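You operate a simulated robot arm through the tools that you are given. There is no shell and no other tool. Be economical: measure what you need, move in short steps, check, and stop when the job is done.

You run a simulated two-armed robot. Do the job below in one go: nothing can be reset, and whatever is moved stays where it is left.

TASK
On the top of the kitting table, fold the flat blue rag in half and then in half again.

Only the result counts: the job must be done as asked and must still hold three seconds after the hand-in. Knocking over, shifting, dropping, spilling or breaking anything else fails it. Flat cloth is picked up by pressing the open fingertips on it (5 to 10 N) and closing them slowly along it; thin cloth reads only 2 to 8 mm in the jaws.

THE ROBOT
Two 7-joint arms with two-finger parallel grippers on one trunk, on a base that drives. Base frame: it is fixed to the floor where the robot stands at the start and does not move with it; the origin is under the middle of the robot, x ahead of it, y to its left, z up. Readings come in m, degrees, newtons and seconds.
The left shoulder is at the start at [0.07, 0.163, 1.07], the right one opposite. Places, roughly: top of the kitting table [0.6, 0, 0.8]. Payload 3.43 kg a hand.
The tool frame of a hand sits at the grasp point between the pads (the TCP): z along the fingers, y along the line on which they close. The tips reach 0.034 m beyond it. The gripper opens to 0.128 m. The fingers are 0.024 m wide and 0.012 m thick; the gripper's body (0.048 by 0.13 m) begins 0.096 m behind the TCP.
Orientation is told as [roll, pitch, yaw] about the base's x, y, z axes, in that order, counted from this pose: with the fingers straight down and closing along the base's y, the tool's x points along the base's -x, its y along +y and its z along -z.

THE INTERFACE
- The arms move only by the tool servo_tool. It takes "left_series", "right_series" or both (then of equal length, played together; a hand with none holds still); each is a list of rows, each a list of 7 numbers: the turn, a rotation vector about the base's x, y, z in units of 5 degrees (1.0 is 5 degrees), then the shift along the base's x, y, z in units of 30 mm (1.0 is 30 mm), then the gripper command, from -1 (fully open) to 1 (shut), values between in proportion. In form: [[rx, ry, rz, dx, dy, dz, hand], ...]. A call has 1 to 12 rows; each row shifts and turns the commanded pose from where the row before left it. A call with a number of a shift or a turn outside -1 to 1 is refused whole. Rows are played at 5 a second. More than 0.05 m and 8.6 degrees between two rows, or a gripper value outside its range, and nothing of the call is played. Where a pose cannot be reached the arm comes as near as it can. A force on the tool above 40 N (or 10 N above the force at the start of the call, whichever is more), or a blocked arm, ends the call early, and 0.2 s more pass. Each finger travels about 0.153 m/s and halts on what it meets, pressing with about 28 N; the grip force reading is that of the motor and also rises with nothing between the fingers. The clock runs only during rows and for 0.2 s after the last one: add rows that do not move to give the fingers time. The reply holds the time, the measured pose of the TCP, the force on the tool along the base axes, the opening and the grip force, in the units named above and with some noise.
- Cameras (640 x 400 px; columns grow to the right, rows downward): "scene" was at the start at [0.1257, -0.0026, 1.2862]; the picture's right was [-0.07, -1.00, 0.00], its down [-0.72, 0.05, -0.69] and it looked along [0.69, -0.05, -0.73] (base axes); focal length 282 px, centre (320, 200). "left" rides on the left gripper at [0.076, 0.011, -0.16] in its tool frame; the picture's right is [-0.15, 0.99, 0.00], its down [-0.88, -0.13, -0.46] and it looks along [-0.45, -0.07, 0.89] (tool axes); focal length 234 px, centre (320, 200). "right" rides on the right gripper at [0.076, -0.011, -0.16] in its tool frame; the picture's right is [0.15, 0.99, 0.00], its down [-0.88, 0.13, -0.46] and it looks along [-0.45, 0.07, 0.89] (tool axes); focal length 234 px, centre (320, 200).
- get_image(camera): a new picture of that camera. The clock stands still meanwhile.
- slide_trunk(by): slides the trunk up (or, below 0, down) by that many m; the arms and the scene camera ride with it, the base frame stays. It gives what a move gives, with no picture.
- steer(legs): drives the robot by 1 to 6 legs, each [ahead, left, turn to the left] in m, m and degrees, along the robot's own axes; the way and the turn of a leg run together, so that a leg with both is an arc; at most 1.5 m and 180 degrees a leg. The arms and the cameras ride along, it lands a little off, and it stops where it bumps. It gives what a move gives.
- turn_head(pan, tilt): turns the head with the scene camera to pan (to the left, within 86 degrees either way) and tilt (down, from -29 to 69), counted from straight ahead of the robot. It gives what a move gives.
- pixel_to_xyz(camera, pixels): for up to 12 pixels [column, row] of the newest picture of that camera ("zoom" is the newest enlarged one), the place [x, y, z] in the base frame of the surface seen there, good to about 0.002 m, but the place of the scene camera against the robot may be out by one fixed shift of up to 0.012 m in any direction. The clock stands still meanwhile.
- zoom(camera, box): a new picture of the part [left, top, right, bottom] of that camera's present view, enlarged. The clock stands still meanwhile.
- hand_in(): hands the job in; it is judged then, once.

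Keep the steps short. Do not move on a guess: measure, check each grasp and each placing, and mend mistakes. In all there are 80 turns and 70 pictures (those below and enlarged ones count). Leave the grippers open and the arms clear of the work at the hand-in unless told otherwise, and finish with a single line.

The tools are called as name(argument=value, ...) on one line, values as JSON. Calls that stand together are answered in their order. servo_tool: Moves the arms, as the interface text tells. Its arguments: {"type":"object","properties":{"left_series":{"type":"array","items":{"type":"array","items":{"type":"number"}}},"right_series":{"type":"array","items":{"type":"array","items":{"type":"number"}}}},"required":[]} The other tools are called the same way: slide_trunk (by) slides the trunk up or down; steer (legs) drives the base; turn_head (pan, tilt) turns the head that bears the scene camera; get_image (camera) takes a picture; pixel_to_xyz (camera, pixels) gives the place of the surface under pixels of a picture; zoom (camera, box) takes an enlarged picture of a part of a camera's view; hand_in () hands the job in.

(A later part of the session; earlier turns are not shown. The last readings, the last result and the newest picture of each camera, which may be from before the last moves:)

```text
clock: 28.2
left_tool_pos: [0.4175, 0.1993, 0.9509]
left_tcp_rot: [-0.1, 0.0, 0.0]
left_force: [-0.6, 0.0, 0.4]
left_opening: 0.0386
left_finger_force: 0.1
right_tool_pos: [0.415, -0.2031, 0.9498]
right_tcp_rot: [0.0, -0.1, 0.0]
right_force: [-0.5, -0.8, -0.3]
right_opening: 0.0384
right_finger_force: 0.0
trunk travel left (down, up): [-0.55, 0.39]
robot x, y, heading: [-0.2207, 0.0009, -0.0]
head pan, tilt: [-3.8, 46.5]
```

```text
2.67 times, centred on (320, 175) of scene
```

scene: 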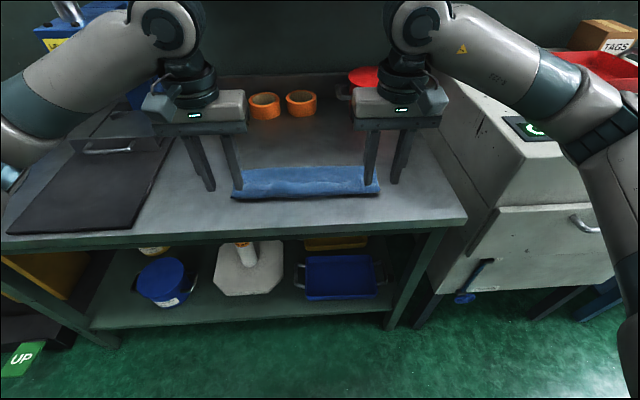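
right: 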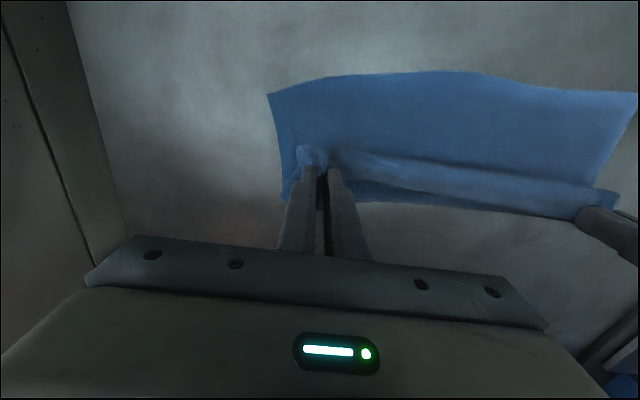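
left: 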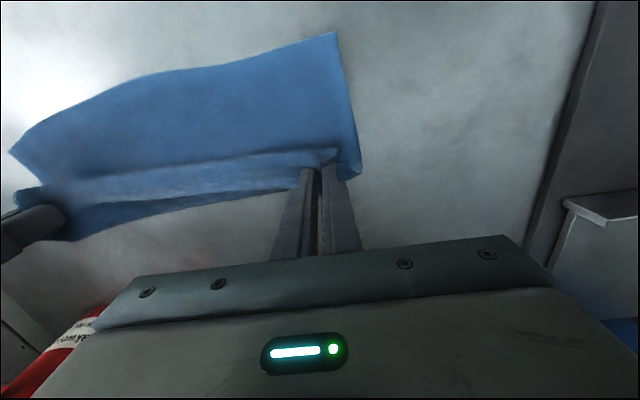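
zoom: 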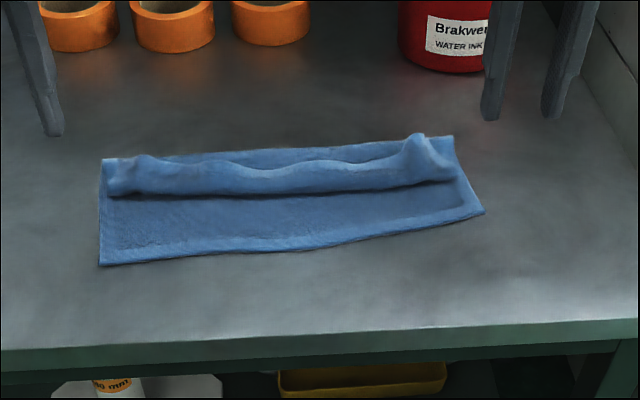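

Now the near part of the bottom layer is exposed and the folded-back flap forms a roll farther out. I measure this layout.

pixel_to_xyz(camera="zoom", pixels=[[103, 262], [480, 211], [290, 248], [290, 210], [290, 193], [290, 175], [290, 166], [290, 152], [106, 162], [452, 138], [120, 175], [440, 165]])

get_image(camera="right")

```text
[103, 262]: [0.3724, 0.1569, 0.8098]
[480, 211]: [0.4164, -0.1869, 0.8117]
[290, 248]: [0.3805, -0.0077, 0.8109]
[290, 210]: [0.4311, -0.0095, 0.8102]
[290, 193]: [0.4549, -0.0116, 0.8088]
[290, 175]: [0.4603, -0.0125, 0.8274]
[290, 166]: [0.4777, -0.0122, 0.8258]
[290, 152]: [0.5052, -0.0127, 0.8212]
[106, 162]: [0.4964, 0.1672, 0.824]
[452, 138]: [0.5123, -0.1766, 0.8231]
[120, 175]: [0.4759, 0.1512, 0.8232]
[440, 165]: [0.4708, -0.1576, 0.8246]
```

```text
37 pictures are left
```

right: 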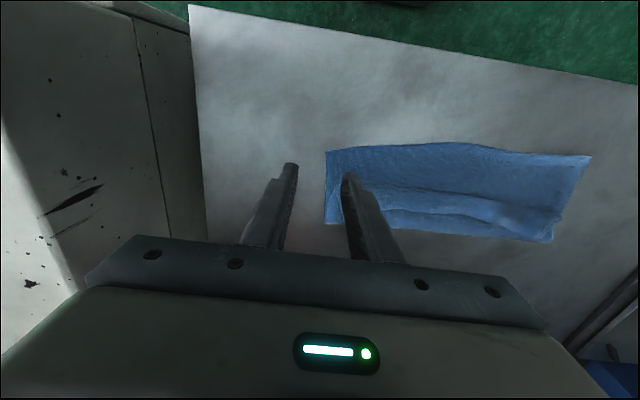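

I'll try unrolling the flap toward the robot by brushing it with the fingers wide open, four light contacts along the roll. I bring the hands over x ≈ 0.49, y ±0.095.

servo_tool(left_series=[[0, 0, 0, 0.6, -0.7, 0, 0], [0, 0, 0, 0.6, -0.7, 0, -0.5], [0, 0, 0, 0.6, -0.7, 0, -1], [0, 0, 0, 0.62, -0.7, 0, -1], [0, 0, 0, 0, -0.68, 0, -1], [0, 0, 0, 0, 0, -0.9, -1], [0, 0, 0, 0, 0, -0.9, -1], [0, 0, 0, 0, 0, -0.9, -1], [0, 0, 0, 0, 0, -0.3, -1], [0, 0, 0, 0, 0, 0, -1]], right_series=[[0, 0, 0, 0.7, 0.72, 0, 0], [0, 0, 0, 0.7, 0.72, 0, -0.5], [0, 0, 0, 0.7, 0.72, 0, -1], [0, 0, 0, 0.63, 0.72, 0, -1], [0, 0, 0, 0, 0.72, 0, -1], [0, 0, 0, 0, 0, -0.9, -1], [0, 0, 0, 0, 0, -0.9, -1], [0, 0, 0, 0, 0, -0.9, -1], [0, 0, 0, 0, 0, -0.3, -1], [0, 0, 0, 0, 0, 0, -1]])

get_image(camera="left")

```text
clock: 30.4
left_tool_pos: [0.4907, 0.0948, 0.8589]
left_tcp_rot: [0.0, 0.0, 0.1]
left_force: [0.0, -0.4, 0.8]
left_opening: 0.128
left_finger_force: 0.1
right_tool_pos: [0.501, -0.0965, 0.8582]
right_tcp_rot: [0.0, 0.0, 0.0]
right_force: [0.4, -0.5, 0.0]
right_opening: 0.1279
right_finger_force: 0.0
trunk travel left (down, up): [-0.55, 0.39]
robot x, y, heading: [-0.2193, -0.0019, -0.0]
head pan, tilt: [-3.8, 46.5]
```

```text
36 pictures are left
```

left: 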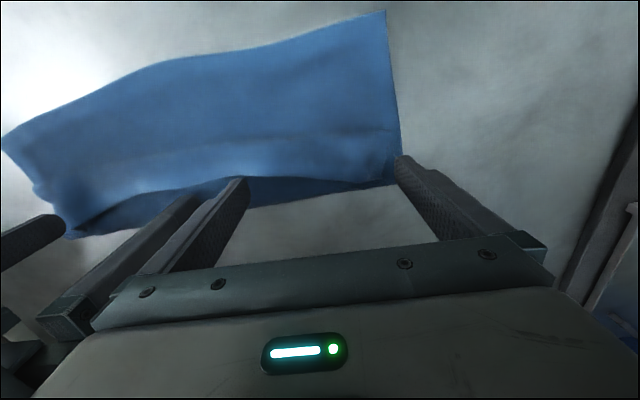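

The tips are about at the height of the roll top. I lower 9 mm to light contact.

servo_tool(left_series=[[0, 0, 0, 0, 0, -0.2, -1], [0, 0, 0, 0, 0, -0.13, -1], [0, 0, 0, 0, 0, 0, -1]], right_series=[[0, 0, 0, 0, 0, -0.2, -1], [0, 0, 0, 0, 0, -0.13, -1], [0, 0, 0, 0, 0, 0, -1]])

```text
clock: 31.2
left_tool_pos: [0.4912, 0.0942, 0.8485]
left_tcp_rot: [-0.1, -0.1, -0.1]
left_force: [0.9, 0.4, 0.0]
left_opening: 0.128
left_finger_force: 0.1
right_tool_pos: [0.4986, -0.0957, 0.8482]
right_tcp_rot: [0.0, 0.0, 0.0]
right_force: [-0.5, 0.7, -0.2]
right_opening: 0.1277
right_finger_force: 0.1
trunk travel left (down, up): [-0.55, 0.39]
robot x, y, heading: [-0.2203, 0.0032, 0.2]
head pan, tilt: [-3.8, 46.5]
```

No contact force with the tips at 0.814, just behind the roll. I sweep toward the robot at this height by 60 mm and look.

servo_tool(left_series=[[0, 0, 0, -0.25, 0, -0.05, -1], [0, 0, 0, -0.25, 0, 0, -1], [0, 0, 0, -0.25, 0, 0, -1], [0, 0, 0, -0.25, 0, 0, -1], [0, 0, 0, -0.25, 0, 0, -1], [0, 0, 0, -0.25, 0, 0, -1], [0, 0, 0, -0.25, 0, 0, -1], [0, 0, 0, -0.25, 0, 0, -1]], right_series=[[0, 0, 0, -0.25, 0, -0.05, -1], [0, 0, 0, -0.25, 0, 0, -1], [0, 0, 0, -0.25, 0, 0, -1], [0, 0, 0, -0.25, 0, 0, -1], [0, 0, 0, -0.25, 0, 0, -1], [0, 0, 0, -0.25, 0, 0, -1], [0, 0, 0, -0.25, 0, 0, -1], [0, 0, 0, -0.25, 0, 0, -1]])

zoom(camera="scene", box=[200, 100, 440, 250])

get_image(camera="left")

```text
clock: 33.0
left_tool_pos: [0.4302, 0.0944, 0.8475]
left_tcp_rot: [0.1, 0.1, 0.1]
left_force: [0.0, 0.4, 0.2]
left_opening: 0.1281
left_finger_force: 0.1
right_tool_pos: [0.4405, -0.0965, 0.8461]
right_tcp_rot: [0.0, 0.0, 0.1]
right_force: [0.2, 0.5, 0.7]
right_opening: 0.1279
right_finger_force: 0.1
trunk travel left (down, up): [-0.55, 0.39]
robot x, y, heading: [-0.2229, -0.0009, 0.2]
head pan, tilt: [-3.8, 46.5]
```

```text
2.67 times, centred on (320, 175) of scene
```

zoom: 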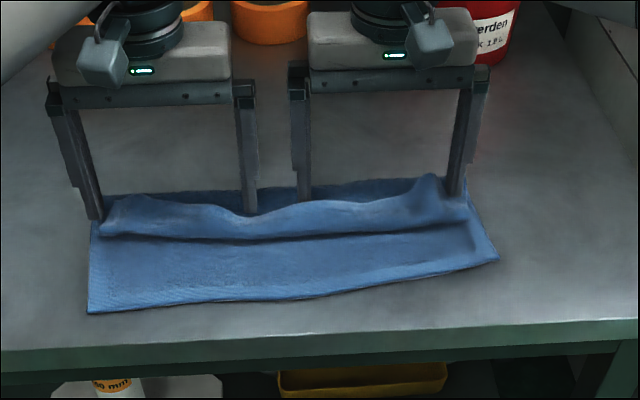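

```text
34 pictures are left
```

left: 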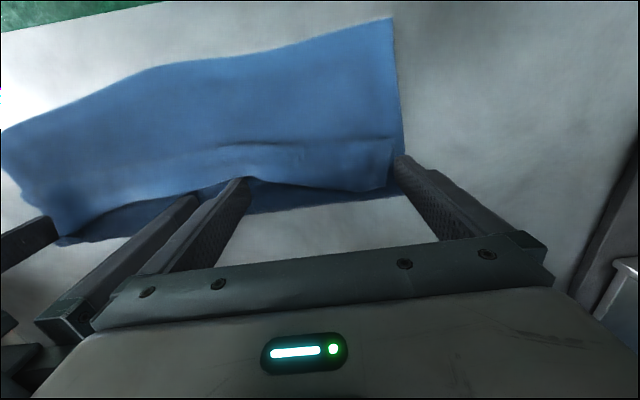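

The table is slippery, so the whole bundle slid about 40 mm instead of unrolling. A better way: the exposed near edge is a clean single layer. I'll pinch its two corners and lift high so the rag hangs open, then lay it down again folded. I raise the hands first, then look.

servo_tool(left_series=[[0, 0, 0, 0, 0, 0.5, -1], [0, 0, 0, 0, 0, 1, -1], [0, 0, 0, 0, 0.5, 1, -0.5], [0, 0, 0, -0.8, 0.8, 0, 0], [0, 0, 0, -0.8, 0.8, 0, 0.4], [0, 0, 0, -0.8, 0, 0, 0.4]], right_series=[[0, 0, 0, 0, 0, 0.5, -1], [0, 0, 0, 0, 0, 1, -1], [0, 0, 0, 0, -0.5, 1, -0.5], [0, 0, 0, -0.8, -0.8, 0, 0], [0, 0, 0, -0.8, -0.8, 0, 0.4], [0, 0, 0, 0, 0, 0, 0.4]])

zoom(camera="scene", box=[200, 100, 440, 250])

get_image(camera="left")

get_image(camera="right")

```text
clock: 34.4
left_tool_pos: [0.3591, 0.1577, 0.9213]
left_tcp_rot: [0.0, 0.1, 0.1]
left_force: [-0.5, 0.1, -0.1]
left_opening: 0.0384
left_finger_force: 0.0
right_tool_pos: [0.3906, -0.1579, 0.9222]
right_tcp_rot: [0.0, 0.0, 0.1]
right_force: [-1.2, 0.0, 0.6]
right_opening: 0.0384
right_finger_force: 0.1
trunk travel left (down, up): [-0.55, 0.39]
robot x, y, heading: [-0.2201, -0.0032, -0.0]
head pan, tilt: [-3.8, 46.5]
```

```text
2.67 times, centred on (320, 175) of scene
```

zoom: 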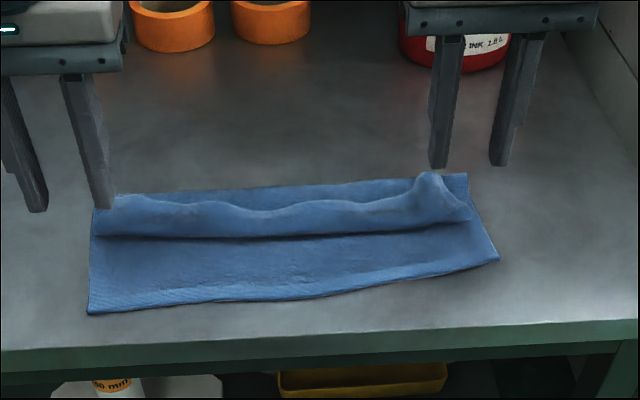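

```text
32 pictures are left
```

left: 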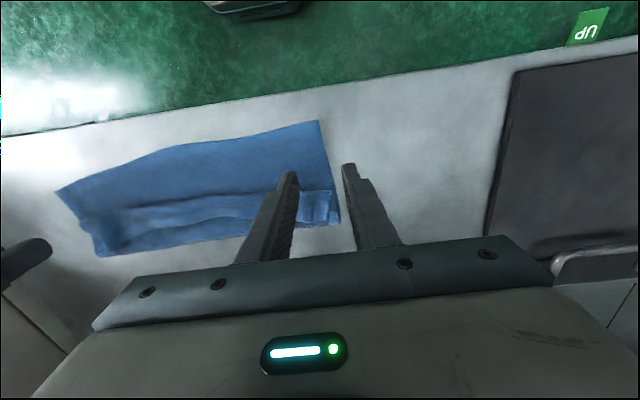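

```text
31 pictures are left
```

right: 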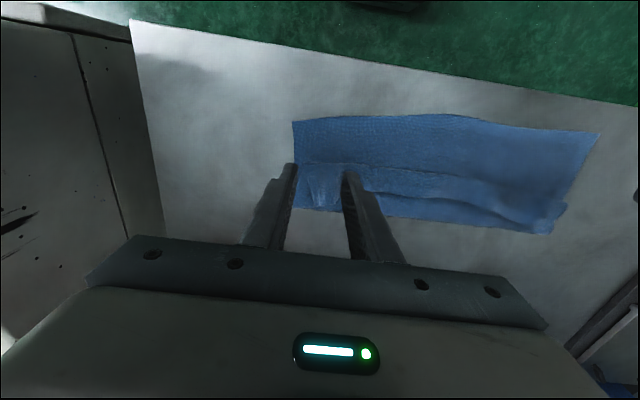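

I measure the near corners and edge with the hand cameras.

pixel_to_xyz(camera="left", pixels=[[316, 124], [270, 134], [323, 155], [327, 185], [290, 140]])

pixel_to_xyz(camera="right", pixels=[[296, 125], [340, 120], [298, 150], [320, 160], [593, 136]])

```text
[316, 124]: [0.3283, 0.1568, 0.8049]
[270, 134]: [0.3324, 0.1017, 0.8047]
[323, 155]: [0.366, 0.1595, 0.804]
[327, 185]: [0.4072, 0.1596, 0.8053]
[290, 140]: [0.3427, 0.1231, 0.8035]
```

```text
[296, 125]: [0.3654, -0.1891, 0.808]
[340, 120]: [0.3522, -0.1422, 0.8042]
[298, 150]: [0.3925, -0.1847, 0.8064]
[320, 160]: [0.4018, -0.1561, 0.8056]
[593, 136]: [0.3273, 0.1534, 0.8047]
```

Left near corner is (0.325, 0.158) and right near corner is (0.362, −0.190), both single layer. I go to pinch points (0.342, 0.123) and (0.370, −0.153), just above the cloth.

servo_tool(left_series=[[0, 0, 0, -0.3, -0.6, 0, 0.4], [0, 0, 0, -0.27, -0.57, 0, 0.4], [0, 0, 0, 0, 0, -0.9, 0.4], [0, 0, 0, 0, 0, -0.9, 0.4], [0, 0, 0, 0, 0, -0.6, 0.4], [0, 0, 0, 0, 0, -0.3, 0.4], [0, 0, 0, 0, 0, 0, 0.4]], right_series=[[0, 0, 0, -0.35, 0.1, 0, 0.4], [0, 0, 0, -0.34, 0.07, 0, 0.4], [0, 0, 0, 0, 0, -0.9, 0.4], [0, 0, 0, 0, 0, -0.9, 0.4], [0, 0, 0, 0, 0, -0.6, 0.4], [0, 0, 0, 0, 0, -0.3, 0.4], [0, 0, 0, 0, 0, 0, 0.4]])

```text
clock: 36.0
left_tool_pos: [0.3413, 0.1216, 0.8411]
left_tcp_rot: [0.0, 0.0, 0.0]
left_force: [0.6, -0.2, -0.7]
left_opening: 0.0387
left_finger_force: 0.2
right_tool_pos: [0.3716, -0.1534, 0.8417]
right_tcp_rot: [0.0, 0.0, 0.1]
right_force: [0.0, -0.1, -0.4]
right_opening: 0.0384
right_finger_force: 0.1
trunk travel left (down, up): [-0.55, 0.39]
robot x, y, heading: [-0.2183, 0.0023, -0.1]
head pan, tilt: [-3.8, 46.5]
```

Just above. I press down by small steps, about 4 mm.

servo_tool(left_series=[[0, 0, 0, 0, 0, -0.08, 0.4], [0, 0, 0, 0, 0, -0.05, 0.4], [0, 0, 0, 0, 0, 0, 0.4]], right_series=[[0, 0, 0, 0, 0, -0.08, 0.4], [0, 0, 0, 0, 0, -0.06, 0.4], [0, 0, 0, 0, 0, 0, 0.4]])

```text
clock: 36.8
left_tool_pos: [0.3425, 0.1211, 0.8389]
left_tcp_rot: [0.0, 0.0, 0.0]
left_force: [1.7, 0.3, 3.6]
left_opening: 0.0385
left_finger_force: 0.0
right_tool_pos: [0.3709, -0.1539, 0.8371]
right_tcp_rot: [0.1, -0.1, 0.0]
right_force: [1.1, 0.9, 6.0]
right_opening: 0.0382
right_finger_force: 0.0
trunk travel left (down, up): [-0.55, 0.39]
robot x, y, heading: [-0.2207, 0.0007, -0.2]
head pan, tilt: [-3.8, 46.5]
```

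3.6 and 6 N. I press the left a touch more, close slowly, and lift 45 mm.

servo_tool(left_series=[[0, 0, 0, 0, 0, -0.05, 0.4], [0, 0, 0, 0, 0, 0, 0.4], [0, 0, 0, 0, 0, 0, 0.48], [0, 0, 0, 0, 0, 0, 0.56], [0, 0, 0, 0, 0, 0, 0.64], [0, 0, 0, 0, 0, 0, 0.72], [0, 0, 0, 0, 0, 0, 0.8], [0, 0, 0, 0, 0, 0, 0.88], [0, 0, 0, 0, 0, 0, 1], [0, 0, 0, 0, 0, 0, 1], [0, 0, 0, 0, 0, 0, 1]], right_series=[[0, 0, 0, 0, 0, -0.01, 0.4], [0, 0, 0, 0, 0, 0, 0.4], [0, 0, 0, 0, 0, 0, 0.48], [0, 0, 0, 0, 0, 0, 0.56], [0, 0, 0, 0, 0, 0, 0.64], [0, 0, 0, 0, 0, 0, 0.72], [0, 0, 0, 0, 0, 0, 0.8], [0, 0, 0, 0, 0, 0, 0.88], [0, 0, 0, 0, 0, 0, 1], [0, 0, 0, 0, 0, 0, 1], [0, 0, 0, 0, 0, 0, 1]])

servo_tool(left_series=[[0, 0, 0, 0, 0, 0.4, 1], [0, 0, 0, 0, 0, 0.5, 1], [0, 0, 0, 0, 0, 0.5, 1], [0, 0, 0, 0, 0, 0, 1]], right_series=[[0, 0, 0, 0, 0, 0.4, 1], [0, 0, 0, 0, 0, 0.5, 1], [0, 0, 0, 0, 0, 0.5, 1], [0, 0, 0, 0, 0, 0, 1]])

zoom(camera="scene", box=[200, 100, 440, 250])

```text
clock: 39.2
left_tool_pos: [0.3404, 0.1211, 0.8364]
left_tcp_rot: [0.0, -0.1, 0.0]
left_force: [1.9, -7.0, 14.7]
left_opening: 0.0042
left_finger_force: 28.1
right_tool_pos: [0.3688, -0.1531, 0.8382]
right_tcp_rot: [0.0, 0.0, 0.1]
right_force: [-1.5, 6.7, 6.9]
right_opening: 0.004
right_finger_force: 28.1
trunk travel left (down, up): [-0.55, 0.39]
robot x, y, heading: [-0.221, -0.0014, 0.1]
head pan, tilt: [-3.8, 46.5]
```

```text
clock: 40.2
left_tool_pos: [0.3415, 0.1216, 0.8776]
left_tcp_rot: [-0.1, 0.2, 0.0]
left_force: [-0.4, -7.1, -0.3]
left_opening: 0.0039
left_finger_force: 28.0
right_tool_pos: [0.3719, -0.1548, 0.8797]
right_tcp_rot: [0.0, 0.0, -0.1]
right_force: [-1.8, 7.1, -0.7]
right_opening: 0.0038
right_finger_force: 27.6
trunk travel left (down, up): [-0.55, 0.39]
robot x, y, heading: [-0.2219, 0.002, 0.1]
head pan, tilt: [-3.8, 46.5]
```

```text
2.67 times, centred on (320, 175) of scene
```

zoom: 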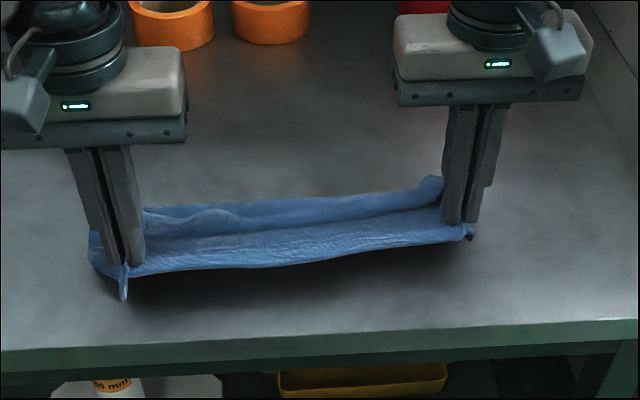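

Both hold a single layer (4 mm). I lift high so the rag hangs free, bringing both hands to x ≈ 0.43 and symmetric in y.

servo_tool(left_series=[[0, 0, 0, 0, 0, 0.7, 1], [0, 0, 0, 0.2, 0, 0.7, 1], [0, 0, 0, 0.3, 0.04, 0.7, 1], [0, 0, 0, 0.3, 0.04, 0.7, 1], [0, 0, 0, 0.3, 0.04, 0.7, 1], [0, 0, 0, 0.3, 0.05, 0.7, 1], [0, 0, 0, 0.3, 0.05, 0.7, 1], [0, 0, 0, 0.3, 0.05, 0.7, 1], [0, 0, 0, 0.3, 0.05, 0.7, 1], [0, 0, 0, 0.3, 0.05, 0.7, 1], [0, 0, 0, 0.35, 0, 0.7, 1], [0, 0, 0, 0, 0, 0, 1]], right_series=[[0, 0, 0, 0, 0, 0.7, 1], [0, 0, 0, 0.1, 0.05, 0.7, 1], [0, 0, 0, 0.2, 0.08, 0.7, 1], [0, 0, 0, 0.2, 0.08, 0.7, 1], [0, 0, 0, 0.2, 0.08, 0.7, 1], [0, 0, 0, 0.2, 0.08, 0.7, 1], [0, 0, 0, 0.2, 0.08, 0.7, 1], [0, 0, 0, 0.2, 0.08, 0.7, 1], [0, 0, 0, 0.2, 0.08, 0.7, 1], [0, 0, 0, 0.2, 0.08, 0.7, 1], [0, 0, 0, 0.25, 0.08, 0.7, 1], [0, 0, 0, 0, 0, 0, 1]])

get_image(camera="scene")

```text
clock: 42.8
left_tool_pos: [0.4322, 0.1336, 1.1093]
left_tcp_rot: [0.1, 0.1, 0.0]
left_force: [0.4, 0.9, -0.3]
left_opening: 0.004
left_finger_force: 27.4
right_tool_pos: [0.4291, -0.1312, 1.1091]
right_tcp_rot: [0.0, 0.0, 0.0]
right_force: [0.5, -0.1, -0.6]
right_opening: 0.0036
right_finger_force: 27.9
trunk travel left (down, up): [-0.55, 0.39]
robot x, y, heading: [-0.2204, 0.0027, 0.0]
head pan, tilt: [-3.8, 46.5]
```

```text
29 pictures are left
```

scene: 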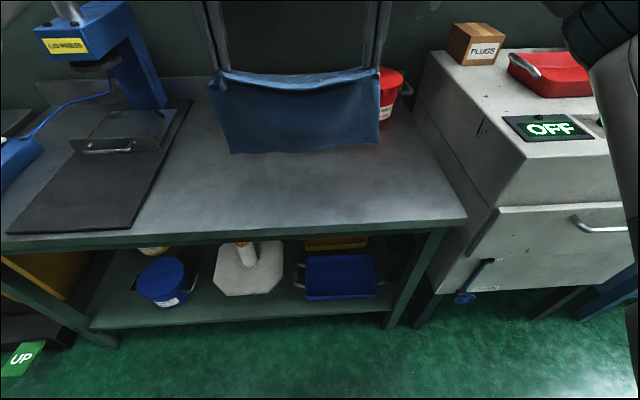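

The rag hangs open. I measure its lower edge, near (235,152), (300,153) and (378,143).

pixel_to_xyz(camera="scene", pixels=[[234, 150], [270, 151], [300, 151], [340, 144], [375, 142], [300, 110], [260, 115], [340, 110], [300, 88], [300, 78]])

zoom(camera="scene", box=[190, 50, 410, 180])

```text
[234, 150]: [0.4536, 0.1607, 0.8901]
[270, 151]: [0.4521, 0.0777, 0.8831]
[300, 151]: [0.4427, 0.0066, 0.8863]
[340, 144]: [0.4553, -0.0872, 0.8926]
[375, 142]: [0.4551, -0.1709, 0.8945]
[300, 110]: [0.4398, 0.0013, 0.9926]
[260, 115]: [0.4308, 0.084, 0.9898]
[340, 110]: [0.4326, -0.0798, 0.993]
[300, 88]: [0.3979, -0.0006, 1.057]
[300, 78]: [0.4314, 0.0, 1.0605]
```

```text
2.91 times, centred on (300, 115) of scene
```

zoom: 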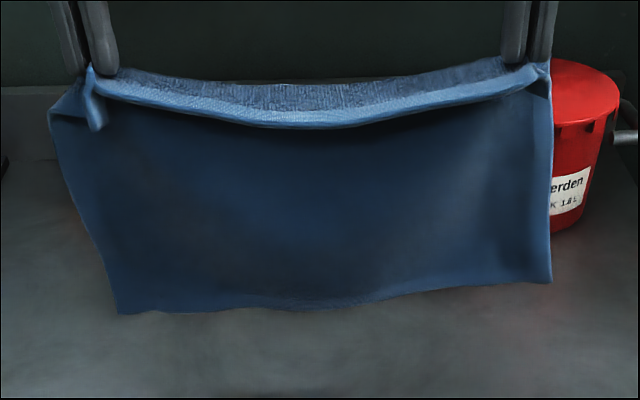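

The rag is fully open; its outer face shows no leftover flap. The grip is about 35–40 mm from the held edge, and the held margin points toward the robot, which is right for laying the upper half toward me. I'll shift the hands to x ≈ 0.385 and lower so the free edge hovers about 25 mm above the table.

servo_tool(left_series=[[0, 0, 0, -0.5, 0.05, -0.5, 1], [0, 0, 0, -0.5, 0.05, -0.6, 1], [0, 0, 0, -0.5, 0.05, -0.5, 1], [0, 0, 0, 0, 0, 0, 1], [0, 0, 0, 0, 0, 0, 1], [0, 0, 0, 0, 0, 0, 1]], right_series=[[0, 0, 0, -0.5, -0.05, -0.5, 1], [0, 0, 0, -0.5, -0.05, -0.6, 1], [0, 0, 0, -0.5, -0.05, -0.5, 1], [0, 0, 0, 0, 0, 0, 1], [0, 0, 0, 0, 0, 0, 1], [0, 0, 0, 0, 0, 0, 1]])

servo_tool(left_series=[[0, 0, 0, 0.46, 0, -0.42, 1], [0, 0, 0, 0.46, 0, -0.42, 1], [0, 0, 0, 0.46, 0, -0.42, 1], [0, 0, 0, 0.46, 0, -0.42, 1], [0, 0, 0, 0.46, 0, -0.42, 1], [0, 0, 0, 0.46, 0, -0.42, 1], [0, 0, 0, 0.46, 0, -0.42, 1]], right_series=[[0, 0, 0, 0.46, 0, -0.42, 1], [0, 0, 0, 0.46, 0, -0.42, 1], [0, 0, 0, 0.46, 0, -0.42, 1], [0, 0, 0, 0.46, 0, -0.42, 1], [0, 0, 0, 0.46, 0, -0.42, 1], [0, 0, 0, 0.46, 0, -0.42, 1], [0, 0, 0, 0.46, 0, -0.42, 1]])

get_image(camera="scene")

```text
clock: 44.2
left_tool_pos: [0.387, 0.1371, 1.0615]
left_tcp_rot: [0.0, 0.0, -0.1]
left_force: [-0.4, -2.4, -0.4]
left_opening: 0.004
left_finger_force: 28.2
right_tool_pos: [0.385, -0.1345, 1.0609]
right_tcp_rot: [0.0, 0.0, 0.0]
right_force: [-0.5, 1.9, -0.6]
right_opening: 0.0036
right_finger_force: 28.3
trunk travel left (down, up): [-0.55, 0.39]
robot x, y, heading: [-0.2215, -0.0008, -0.0]
head pan, tilt: [-3.8, 46.5]
```

```text
clock: 45.8
left_tool_pos: [0.4831, 0.1364, 0.9722]
left_tcp_rot: [0.0, 0.1, -0.1]
left_force: [0.1, -2.8, 0.6]
left_opening: 0.0039
left_finger_force: 27.8
right_tool_pos: [0.4827, -0.1368, 0.9726]
right_tcp_rot: [0.0, 0.1, 0.0]
right_force: [0.5, 3.5, -0.9]
right_opening: 0.0036
right_finger_force: 28.0
trunk travel left (down, up): [-0.55, 0.39]
robot x, y, heading: [-0.2187, 0.0032, -0.0]
head pan, tilt: [-3.8, 46.5]
```

```text
27 pictures are left
```

scene: 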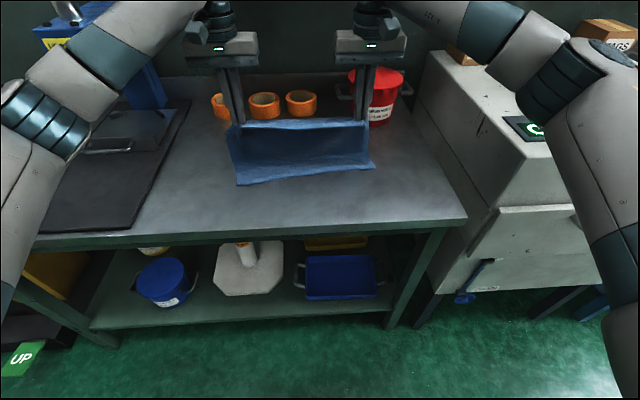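

It works: the free edge trails on the table toward the robot while the hands move away. I measure the near edge.

pixel_to_xyz(camera="scene", pixels=[[238, 183], [300, 177], [372, 166], [300, 165], [300, 150], [300, 125]])

```text
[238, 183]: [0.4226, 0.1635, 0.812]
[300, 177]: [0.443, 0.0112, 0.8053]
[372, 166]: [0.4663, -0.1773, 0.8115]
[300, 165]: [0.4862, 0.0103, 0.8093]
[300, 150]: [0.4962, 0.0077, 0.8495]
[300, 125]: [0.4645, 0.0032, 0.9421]
```

The near edge lies about 7° skewed: x ≈ 0.427 on the left and 0.471 on the right. I'll keep the fold parallel to it, so the right hand goes about 36 mm farther out than the left.

servo_tool(left_series=[[0, 0, 0, 0.32, 0.06, -0.38, 1], [0, 0, 0, 0.32, 0.06, -0.38, 1], [0, 0, 0, 0.32, 0.06, -0.38, 1], [0, 0, 0, 0.32, 0.06, -0.38, 1], [0, 0, 0, 0.32, 0.06, -0.38, 1], [0, 0, 0, 0.32, 0.06, -0.38, 1], [0, 0, 0, 0, 0, 0, 1]], right_series=[[0, 0, 0, 0.51, 0.06, -0.38, 1], [0, 0, 0, 0.51, 0.06, -0.38, 1], [0, 0, 0, 0.51, 0.06, -0.38, 1], [0, 0, 0, 0.51, 0.06, -0.38, 1], [0, 0, 0, 0.51, 0.06, -0.38, 1], [0, 0, 0, 0.51, 0.06, -0.38, 1], [0, 0, 0, 0, 0, 0, 1]])

zoom(camera="scene", box=[190, 70, 410, 220])

pixel_to_xyz(camera="zoom", pixels=[[142, 325], [320, 305], [520, 270], [320, 250], [320, 200], [320, 170], [320, 280]])

```text
clock: 47.4
left_tool_pos: [0.54, 0.148, 0.9039]
left_tcp_rot: [0.1, 0.0, 0.0]
left_force: [0.4, -2.6, -0.1]
left_opening: 0.0037
left_finger_force: 28.2
right_tool_pos: [0.5728, -0.1239, 0.9054]
right_tcp_rot: [0.0, -0.1, 0.0]
right_force: [-1.5, 3.7, 0.8]
right_opening: 0.004
right_finger_force: 27.9
trunk travel left (down, up): [-0.55, 0.39]
robot x, y, heading: [-0.2169, -0.0007, 0.2]
head pan, tilt: [-3.8, 46.5]
```

```text
2.67 times, centred on (300, 145) of scene
```

zoom: 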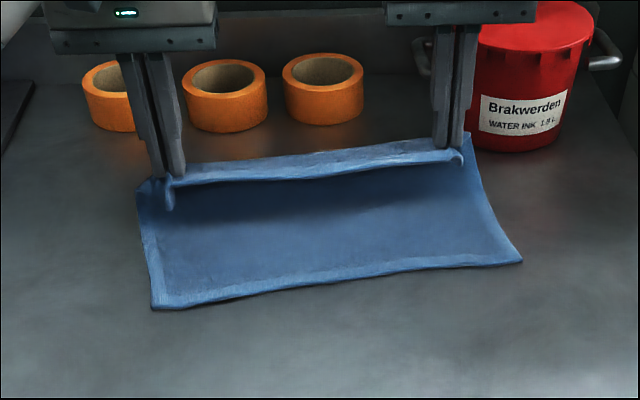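

```text
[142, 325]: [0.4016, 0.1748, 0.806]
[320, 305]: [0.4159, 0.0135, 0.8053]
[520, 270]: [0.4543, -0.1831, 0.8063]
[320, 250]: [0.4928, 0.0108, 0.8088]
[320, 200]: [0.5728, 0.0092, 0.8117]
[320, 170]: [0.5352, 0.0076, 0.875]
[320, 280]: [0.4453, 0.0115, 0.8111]
```

Beautiful: the first half lies flat. I measure the near edge and the bottom layer.

pixel_to_xyz(camera="zoom", pixels=[[154, 305], [190, 302], [320, 283], [450, 266], [518, 260], [320, 190], [320, 210], [140, 190], [480, 165]])

```text
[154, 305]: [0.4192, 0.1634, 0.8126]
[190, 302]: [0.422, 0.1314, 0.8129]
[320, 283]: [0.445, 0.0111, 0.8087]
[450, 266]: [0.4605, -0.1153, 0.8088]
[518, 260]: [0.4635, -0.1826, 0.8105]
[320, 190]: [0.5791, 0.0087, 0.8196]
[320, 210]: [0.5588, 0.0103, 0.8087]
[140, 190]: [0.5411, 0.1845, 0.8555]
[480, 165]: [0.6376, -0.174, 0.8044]
```

Near edge at the grips: x ≈ 0.424 on the left and 0.464 on the right. I now lay the upper half over, with the left hand going to x ≈ 0.444, y 0.128 and the right to x ≈ 0.484, y −0.145, coming down along an arc.

servo_tool(left_series=[[0, 0, 0, -0.4, -0.08, 0.05, 1], [0, 0, 0, -0.4, -0.08, 0, 1], [0, 0, 0, -0.4, -0.08, -0.1, 1], [0, 0, 0, -0.4, -0.09, -0.2, 1], [0, 0, 0, -0.4, -0.09, -0.3, 1], [0, 0, 0, -0.4, -0.09, -0.4, 1], [0, 0, 0, -0.4, -0.08, -0.35, 1], [0, 0, 0, -0.4, -0.08, -0.35, 1], [0, 0, 0, 0, 0, 0, 1]], right_series=[[0, 0, 0, -0.37, -0.09, 0.05, 1], [0, 0, 0, -0.37, -0.09, 0, 1], [0, 0, 0, -0.37, -0.09, -0.1, 1], [0, 0, 0, -0.37, -0.09, -0.2, 1], [0, 0, 0, -0.37, -0.09, -0.3, 1], [0, 0, 0, -0.37, -0.09, -0.4, 1], [0, 0, 0, -0.37, -0.08, -0.35, 1], [0, 0, 0, -0.37, -0.08, -0.35, 1], [0, 0, 0, 0, 0, 0, 1]])

zoom(camera="scene", box=[190, 70, 410, 220])

get_image(camera="left")

```text
clock: 49.4
left_tool_pos: [0.443, 0.1277, 0.8538]
left_tcp_rot: [-0.1, 0.1, -0.1]
left_force: [0.7, -6.8, 1.1]
left_opening: 0.004
left_finger_force: 28.0
right_tool_pos: [0.4837, -0.1444, 0.8552]
right_tcp_rot: [0.1, -0.1, 0.0]
right_force: [-1.2, 5.8, 0.0]
right_opening: 0.0035
right_finger_force: 28.0
trunk travel left (down, up): [-0.55, 0.39]
robot x, y, heading: [-0.2197, -0.0003, -0.1]
head pan, tilt: [-3.8, 46.5]
```

```text
2.67 times, centred on (300, 145) of scene
```

zoom: 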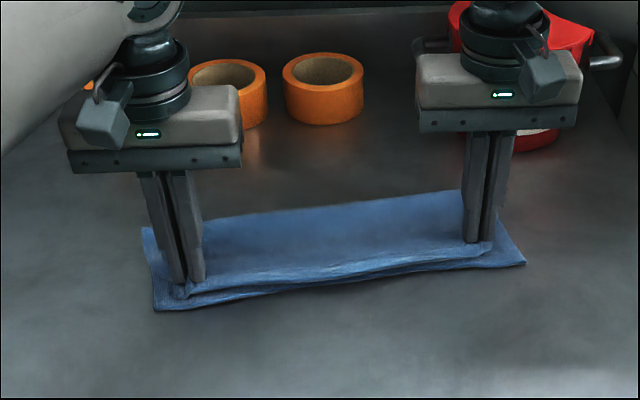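

```text
24 pictures are left
```

left: 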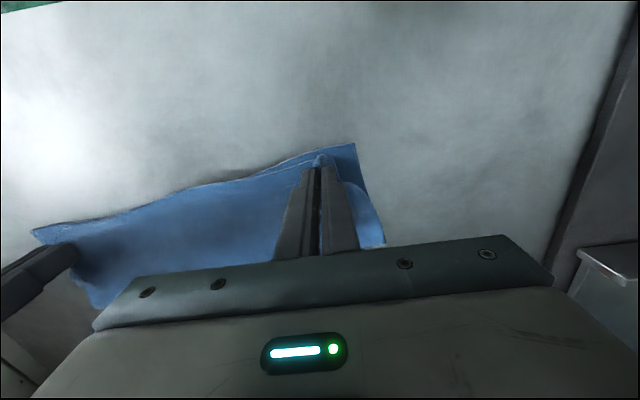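

Excellent: the upper half is laid smooth, its edge about 8 mm short of the lower edge. I move 7 mm more toward the robot and lower to touch.

servo_tool(left_series=[[0, 0, 0, -0.22, -0.03, -0.1, 1], [0, 0, 0, 0, -0.03, -0.15, 1], [0, 0, 0, 0, 0, -0.08, 1], [0, 0, 0, 0, 0, 0, 1]], right_series=[[0, 0, 0, -0.25, 0.03, -0.1, 1], [0, 0, 0, 0, 0.03, -0.15, 1], [0, 0, 0, 0, 0, -0.12, 1], [0, 0, 0, 0, 0, 0, 1]])

```text
clock: 50.4
left_tool_pos: [0.4377, 0.1264, 0.8462]
left_tcp_rot: [-0.1, 0.0, 0.0]
left_force: [0.7, -2.8, -0.1]
left_opening: 0.0038
left_finger_force: 27.9
right_tool_pos: [0.4779, -0.1452, 0.8456]
right_tcp_rot: [0.0, 0.0, 0.0]
right_force: [-0.5, 2.3, 1.8]
right_opening: 0.0033
right_finger_force: 27.9
trunk travel left (down, up): [-0.55, 0.39]
robot x, y, heading: [-0.2224, -0.0, -0.1]
head pan, tilt: [-3.8, 46.5]
```

Almost touching. I lower 3 mm more and open slowly to 40 mm to spread the rucks, then rise straight up.

servo_tool(left_series=[[0, 0, 0, 0, 0, -0.12, 1], [0, 0, 0, 0, 0, 0, 0.92], [0, 0, 0, 0, 0, 0, 0.84], [0, 0, 0, 0, 0, 0, 0.76], [0, 0, 0, 0, 0, 0, 0.68], [0, 0, 0, 0, 0, 0, 0.6], [0, 0, 0, 0, 0, 0, 0.5], [0, 0, 0, 0, 0, 0, 0.4]], right_series=[[0, 0, 0, 0, 0, -0.08, 1], [0, 0, 0, 0, 0, 0, 0.92], [0, 0, 0, 0, 0, 0, 0.84], [0, 0, 0, 0, 0, 0, 0.76], [0, 0, 0, 0, 0, 0, 0.68], [0, 0, 0, 0, 0, 0, 0.6], [0, 0, 0, 0, 0, 0, 0.5], [0, 0, 0, 0, 0, 0, 0.4]])

servo_tool(left_series=[[0, 0, 0, 0, 0, 0.3, 0.4], [0, 0, 0, 0, 0, 0.6, 0.4], [0, 0, 0, 0, 0, 1, 0.4], [0, 0, 0, 0, 0.8, 0.8, 0.4], [0, 0, 0, 0, 1, 0, 0.4]], right_series=[[0, 0, 0, 0, 0, 0.3, 0.4], [0, 0, 0, 0, 0, 0.6, 0.4], [0, 0, 0, 0, 0, 1, 0.4], [0, 0, 0, -0.5, -0.8, 0.8, 0.4], [0, 0, 0, -1, -1, 0, 0.4]])

zoom(camera="scene", box=[190, 70, 410, 220])

get_image(camera="right")

```text
clock: 52.2
left_tool_pos: [0.4371, 0.1251, 0.8418]
left_tcp_rot: [0.0, 0.0, 0.0]
left_force: [0.5, -0.4, 4.8]
left_opening: 0.0367
left_finger_force: 0.0
right_tool_pos: [0.4756, -0.1435, 0.8418]
right_tcp_rot: [0.0, 0.0, 0.0]
right_force: [0.2, -0.7, 1.4]
right_opening: 0.0385
right_finger_force: 0.1
trunk travel left (down, up): [-0.55, 0.39]
robot x, y, heading: [-0.2176, 0.0008, -0.2]
head pan, tilt: [-3.8, 46.5]
```

```text
clock: 53.4
left_tool_pos: [0.4357, 0.1788, 0.9243]
left_tcp_rot: [0.1, 0.1, 0.0]
left_force: [-0.6, -1.0, -0.4]
left_opening: 0.0386
left_finger_force: 0.1
right_tool_pos: [0.4301, -0.1981, 0.9239]
right_tcp_rot: [0.0, 0.0, 0.0]
right_force: [-0.2, 0.4, 0.8]
right_opening: 0.0384
right_finger_force: 0.2
trunk travel left (down, up): [-0.55, 0.39]
robot x, y, heading: [-0.2191, 0.0028, -0.3]
head pan, tilt: [-3.8, 46.5]
```

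```text
2.67 times, centred on (300, 145) of scene
```

zoom: 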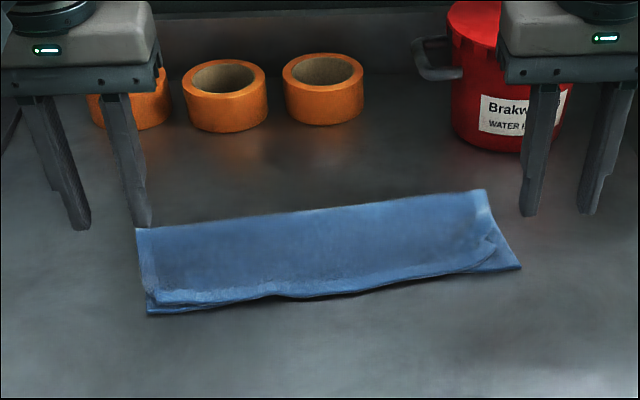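

```text
22 pictures are left
```

right: 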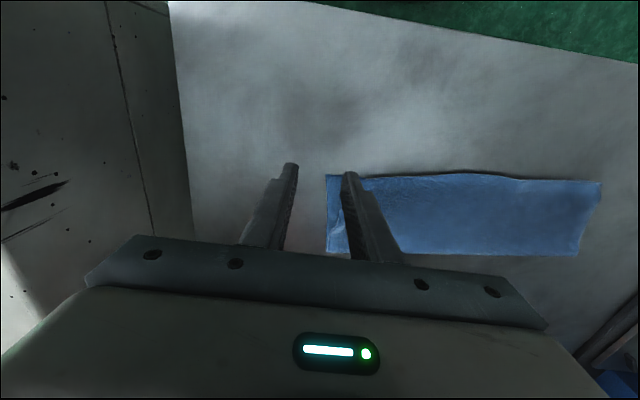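

Fold one is neat. For the second fold, I plan to pinch both layers at the strip's midline with the left hand and lift so both halves hang. Then I lay the bundle down sideways with the hand tilted. I measure the strip first.

pixel_to_xyz(camera="zoom", pixels=[[140, 231], [151, 310], [517, 267], [486, 192], [310, 212], [320, 293], [300, 250], [330, 250], [490, 240], [315, 290]])

pixel_to_xyz(camera="right", pixels=[[330, 178], [331, 250], [598, 185], [578, 252], [465, 176], [460, 252], [465, 210]])

```text
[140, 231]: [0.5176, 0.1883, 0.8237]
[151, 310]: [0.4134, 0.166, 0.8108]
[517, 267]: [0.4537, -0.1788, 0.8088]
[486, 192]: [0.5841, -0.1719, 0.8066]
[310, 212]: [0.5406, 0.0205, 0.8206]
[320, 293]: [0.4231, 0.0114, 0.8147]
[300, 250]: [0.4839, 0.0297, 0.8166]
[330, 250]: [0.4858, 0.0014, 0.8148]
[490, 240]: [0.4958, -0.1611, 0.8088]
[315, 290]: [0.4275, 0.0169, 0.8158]
```

```text
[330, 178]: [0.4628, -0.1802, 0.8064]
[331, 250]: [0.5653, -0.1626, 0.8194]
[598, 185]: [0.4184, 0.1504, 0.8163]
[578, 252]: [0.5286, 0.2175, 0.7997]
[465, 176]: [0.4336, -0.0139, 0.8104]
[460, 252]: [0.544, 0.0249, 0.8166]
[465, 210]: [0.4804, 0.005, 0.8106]
```

The strip's centre is at (0.496, 0.000), its axis turned 8° in yaw, width about 0.115. I retreat the right hand toward the robot and bring the left over the centre with +8° yaw, 45 mm open.

servo_tool(left_series=[[0, 0, 0.2, 0, 0, 0.3, 0.3], [0, 0, 0.2, 0.28, -0.85, 0, 0.3], [0, 0, 0.2, 0.28, -0.85, 0, 0.3], [0, 0, 0.2, 0.28, -0.85, 0, 0.3], [0, 0, 0.2, 0.28, -0.85, 0, 0.3], [0, 0, 0.2, 0.28, -0.85, 0, 0.3], [0, 0, 0.2, 0.3, -0.86, 0, 0.3], [0, 0, 0.2, 0.3, -0.86, -0.3, 0.3], [0, 0, 0, 0, 0, -0.9, 0.3], [0, 0, 0, 0, 0, -0.6, 0.3], [0, 0, 0, 0, 0, 0, 0.3]], right_series=[[0, 0, 0, -0.5, -0.2, 0.5, 0], [0, 0, 0, -0.9, -0.3, 0.2, -0.5], [0, 0, 0, -0.9, -0.3, 0.2, -1], [0, 0, 0, -0.9, -0.3, 0.2, -1], [0, 0, 0, -0.9, -0.3, 0.2, -1], [0, 0, 0, -0.9, -0.3, 0.2, -1], [0, 0, 0, -0.9, -0.3, 0.2, -1], [0, 0, 0, -0.9, 0, 0.2, -1], [0, 0, 0, 0, 0, 0, -1], [0, 0, 0, 0, 0, 0, -1], [0, 0, 0, 0, 0, 0, -1]])

get_image(camera="left")

```text
clock: 55.8
left_tool_pos: [0.4978, -0.0002, 0.8768]
left_tcp_rot: [-0.1, 0.0, 8.0]
left_force: [0.3, 0.6, -0.1]
left_opening: 0.045
left_finger_force: 0.1
right_tool_pos: [0.2278, -0.259, 0.9807]
right_tcp_rot: [0.0, 0.1, 0.0]
right_force: [-0.2, -0.5, 0.0]
right_opening: 0.1282
right_finger_force: 0.0
trunk travel left (down, up): [-0.55, 0.39]
robot x, y, heading: [-0.2186, 0.0005, -0.3]
head pan, tilt: [-3.8, 46.5]
```

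```text
21 pictures are left
```

left: 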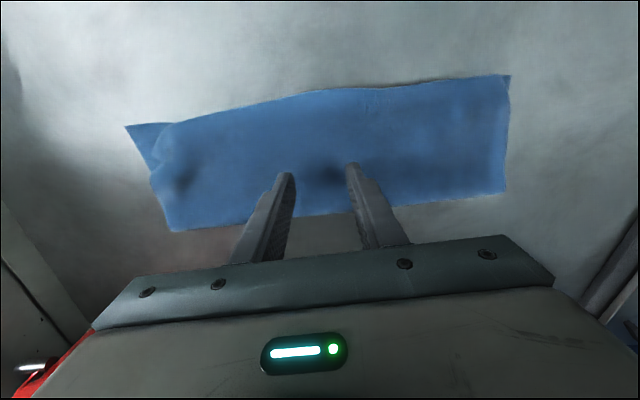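

Well centred over the strip. I lower to contact.

servo_tool(left_series=[[0, 0, 0, 0, 0, -0.6, 0.3], [0, 0, 0, 0, 0, -0.35, 0.3], [0, 0, 0, 0, 0, -0.15, 0.3], [0, 0, 0, 0, 0, -0.1, 0.3], [0, 0, 0, 0, 0, 0, 0.3]])

```text
clock: 57.0
left_tool_pos: [0.4961, 0.0009, 0.841]
left_tcp_rot: [0.0, 0.1, 8.0]
left_force: [0.2, 0.4, 2.7]
left_opening: 0.0447
left_finger_force: 0.0
right_tool_pos: [0.2266, -0.2583, 0.9819]
right_tcp_rot: [-0.1, 0.0, 0.0]
right_force: [0.7, 0.3, -0.4]
right_opening: 0.1281
right_finger_force: 0.0
trunk travel left (down, up): [-0.55, 0.39]
robot x, y, heading: [-0.2203, -0.0024, 0.0]
head pan, tilt: [-3.8, 46.5]
```

2.7 N; both layers must move together, so I aim for about 9 N.

servo_tool(left_series=[[0, 0, 0, 0, 0, -0.05, 0.3], [0, 0, 0, 0, 0, -0.04, 0.3], [0, 0, 0, 0, 0, 0, 0.3]])

```text
clock: 57.8
left_tool_pos: [0.496, 0.0013, 0.8393]
left_tcp_rot: [0.0, 0.0, 8.0]
left_force: [1.7, 0.6, 9.4]
left_opening: 0.0447
left_finger_force: 0.0
right_tool_pos: [0.2269, -0.258, 0.981]
right_tcp_rot: [0.0, 0.1, 0.0]
right_force: [0.1, -0.4, -0.2]
right_opening: 0.1281
right_finger_force: 0.1
trunk travel left (down, up): [-0.55, 0.39]
robot x, y, heading: [-0.2192, 0.0034, 0.1]
head pan, tilt: [-3.8, 46.5]
```

9.4 N. I close slowly.

servo_tool(left_series=[[0, 0, 0, 0, 0, 0, 0.37], [0, 0, 0, 0, 0, 0, 0.44], [0, 0, 0, 0, 0, 0, 0.51], [0, 0, 0, 0, 0, 0, 0.58], [0, 0, 0, 0, 0, 0, 0.65], [0, 0, 0, 0, 0, 0, 0.72], [0, 0, 0, 0, 0, 0, 0.79], [0, 0, 0, 0, 0, 0, 0.86], [0, 0, 0, 0, 0, 0, 0.93], [0, 0, 0, 0, 0, 0, 1], [0, 0, 0, 0, 0, 0, 1], [0, 0, 0, 0, 0, 0, 1]])

servo_tool(left_series=[[0, 0, 0, 0, 0, 0.4, 1], [0, 0, 0, 0, 0, 0.5, 1], [0, 0, 0, 0, 0, 0.5, 1], [0, 0, 0, 0, 0, 0, 1]])

zoom(camera="scene", box=[190, 70, 410, 220])

```text
clock: 60.4
left_tool_pos: [0.4959, 0.001, 0.8399]
left_tcp_rot: [0.0, 0.0, 8.0]
left_force: [-0.2, 0.1, 13.7]
left_opening: 0.0088
left_finger_force: 27.6
right_tool_pos: [0.2253, -0.2585, 0.9818]
right_tcp_rot: [0.1, 0.0, -0.1]
right_force: [0.6, -0.5, 0.6]
right_opening: 0.1278
right_finger_force: 0.0
trunk travel left (down, up): [-0.55, 0.39]
robot x, y, heading: [-0.2202, -0.0011, 0.1]
head pan, tilt: [-3.8, 46.5]
```

```text
clock: 61.4
left_tool_pos: [0.4969, 0.0003, 0.8802]
left_tcp_rot: [0.0, 0.1, 8.0]
left_force: [-0.1, 0.5, 0.3]
left_opening: 0.0081
left_finger_force: 28.1
right_tool_pos: [0.2276, -0.258, 0.9806]
right_tcp_rot: [0.0, 0.0, -0.1]
right_force: [0.2, -0.1, 0.5]
right_opening: 0.1277
right_finger_force: 0.1
trunk travel left (down, up): [-0.55, 0.39]
robot x, y, heading: [-0.2189, 0.0029, 0.2]
head pan, tilt: [-3.8, 46.5]
```

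```text
2.67 times, centred on (300, 145) of scene
```

zoom: 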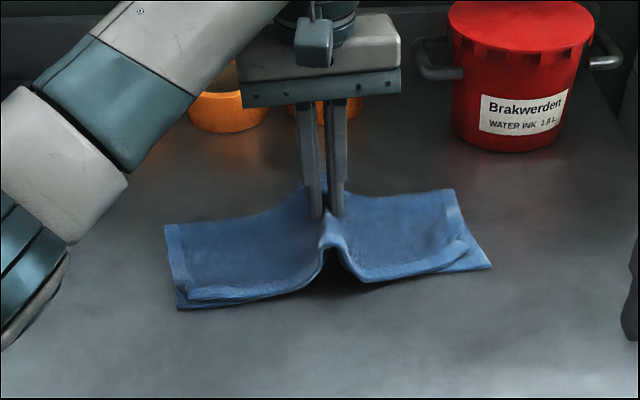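

Both layers came up together (8 mm in the jaws), with a clean tent at the midline. I lift until both halves hang free, shifting about 60 mm to the right.

servo_tool(left_series=[[0, 0, 0, 0, 0, 0.5, 1], [0, 0, 0, 0, 0, 0.5, 1], [0, 0, 0, 0, 0, 0.5, 1], [0, 0, 0, 0, 0, 0.5, 1], [0, 0, 0, 0, -0.2, 0.5, 1], [0, 0, 0, 0.05, -0.3, 0.5, 1], [0, 0, 0, 0.05, -0.4, 0.5, 1], [0, 0, 0, 0.05, -0.4, 0.5, 1], [0, 0, 0, 0.05, -0.4, 0.4, 1], [0, 0, 0, 0.05, -0.3, 0, 1], [0, 0, 0, 0, 0, 0, 1], [0, 0, 0, 0, 0, 0, 1]])

zoom(camera="scene", box=[190, 30, 430, 220])

```text
clock: 64.0
left_tool_pos: [0.5054, -0.0581, 1.0126]
left_tcp_rot: [0.0, -0.1, 8.0]
left_force: [-0.7, 0.1, -0.5]
left_opening: 0.0081
left_finger_force: 28.2
right_tool_pos: [0.2267, -0.258, 0.9793]
right_tcp_rot: [0.0, 0.0, 0.0]
right_force: [-0.6, -0.6, 0.1]
right_opening: 0.1281
right_finger_force: 0.1
trunk travel left (down, up): [-0.55, 0.39]
robot x, y, heading: [-0.2208, 0.0039, 0.1]
head pan, tilt: [-3.8, 46.5]
```

```text
2.11 times, centred on (310, 125) of scene
```

zoom: 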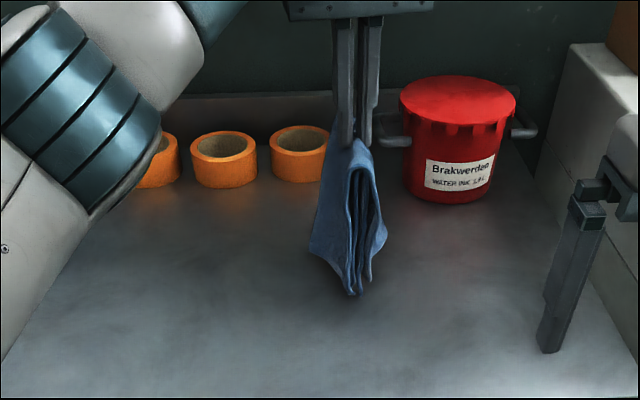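

Both halves hang face to face. I measure the lowest points.

pixel_to_xyz(camera="zoom", pixels=[[352, 290], [312, 252], [368, 278], [384, 237], [345, 240], [355, 160], [325, 200]])

```text
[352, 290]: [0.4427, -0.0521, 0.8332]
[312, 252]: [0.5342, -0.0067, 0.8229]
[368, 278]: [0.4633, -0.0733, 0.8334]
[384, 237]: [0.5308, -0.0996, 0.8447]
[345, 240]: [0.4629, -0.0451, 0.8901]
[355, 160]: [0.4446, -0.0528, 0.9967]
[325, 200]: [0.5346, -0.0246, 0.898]
```

The lowest points are about 20–30 mm above the table. I shift 70 mm more to the right to leave room on the left, and let the bundle settle.

servo_tool(left_series=[[0, 0, 0, 0.05, -0.4, 0, 1], [0, 0, 0, 0.05, -0.5, 0, 1], [0, 0, 0, 0.05, -0.5, 0, 1], [0, 0, 0, 0.05, -0.5, 0, 1], [0, 0, 0, 0.05, -0.4, 0, 1], [0, 0, 0, 0, 0, 0, 1], [0, 0, 0, 0, 0, 0, 1], [0, 0, 0, 0, 0, 0, 1]])

servo_tool(left_series=[[-0.5, -0.07, 0, -0.05, 0.4, -0.25, 1], [-0.5, -0.07, 0, -0.05, 0.4, -0.3, 1], [-0.5, -0.07, 0, -0.06, 0.4, -0.34, 1], [-0.5, -0.07, 0, -0.06, 0.4, -0.34, 1], [-0.5, -0.07, 0, -0.06, 0.4, -0.34, 1], [-0.5, -0.07, 0, -0.06, 0.4, -0.34, 1], [-0.5, -0.07, 0, -0.06, 0.4, -0.34, 1]])

zoom(camera="scene", box=[190, 30, 430, 220])

```text
clock: 65.8
left_tool_pos: [0.5058, -0.1209, 1.0113]
left_tcp_rot: [0.0, 0.0, 7.7]
left_force: [-0.2, 0.3, -1.0]
left_opening: 0.0081
left_finger_force: 28.0
left hand out of reach, approached as far as the arm can: row 4, 5
right_tool_pos: [0.2268, -0.258, 0.9812]
right_tcp_rot: [0.0, 0.0, -0.1]
right_force: [-1.0, 0.1, -0.3]
right_opening: 0.1283
right_finger_force: 0.0
trunk travel left (down, up): [-0.55, 0.39]
robot x, y, heading: [-0.2186, 0.0002, 0.1]
head pan, tilt: [-3.8, 46.5]
```

```text
clock: 67.4
left_tool_pos: [0.4941, -0.0352, 0.9434]
left_tcp_rot: [-17.6, 0.0, 8.0]
left_force: [-0.8, 0.2, 0.4]
left_opening: 0.0077
left_finger_force: 28.0
right_tool_pos: [0.2277, -0.2577, 0.9801]
right_tcp_rot: [0.0, 0.0, -0.1]
right_force: [0.0, -0.2, 0.1]
right_opening: 0.1283
right_finger_force: 0.1
trunk travel left (down, up): [-0.55, 0.39]
robot x, y, heading: [-0.2196, -0.001, -0.3]
head pan, tilt: [-3.8, 46.5]
```

```text
2.11 times, centred on (310, 125) of scene
```

zoom: 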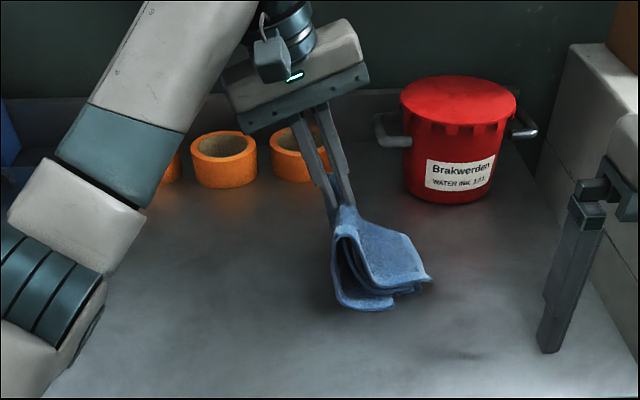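

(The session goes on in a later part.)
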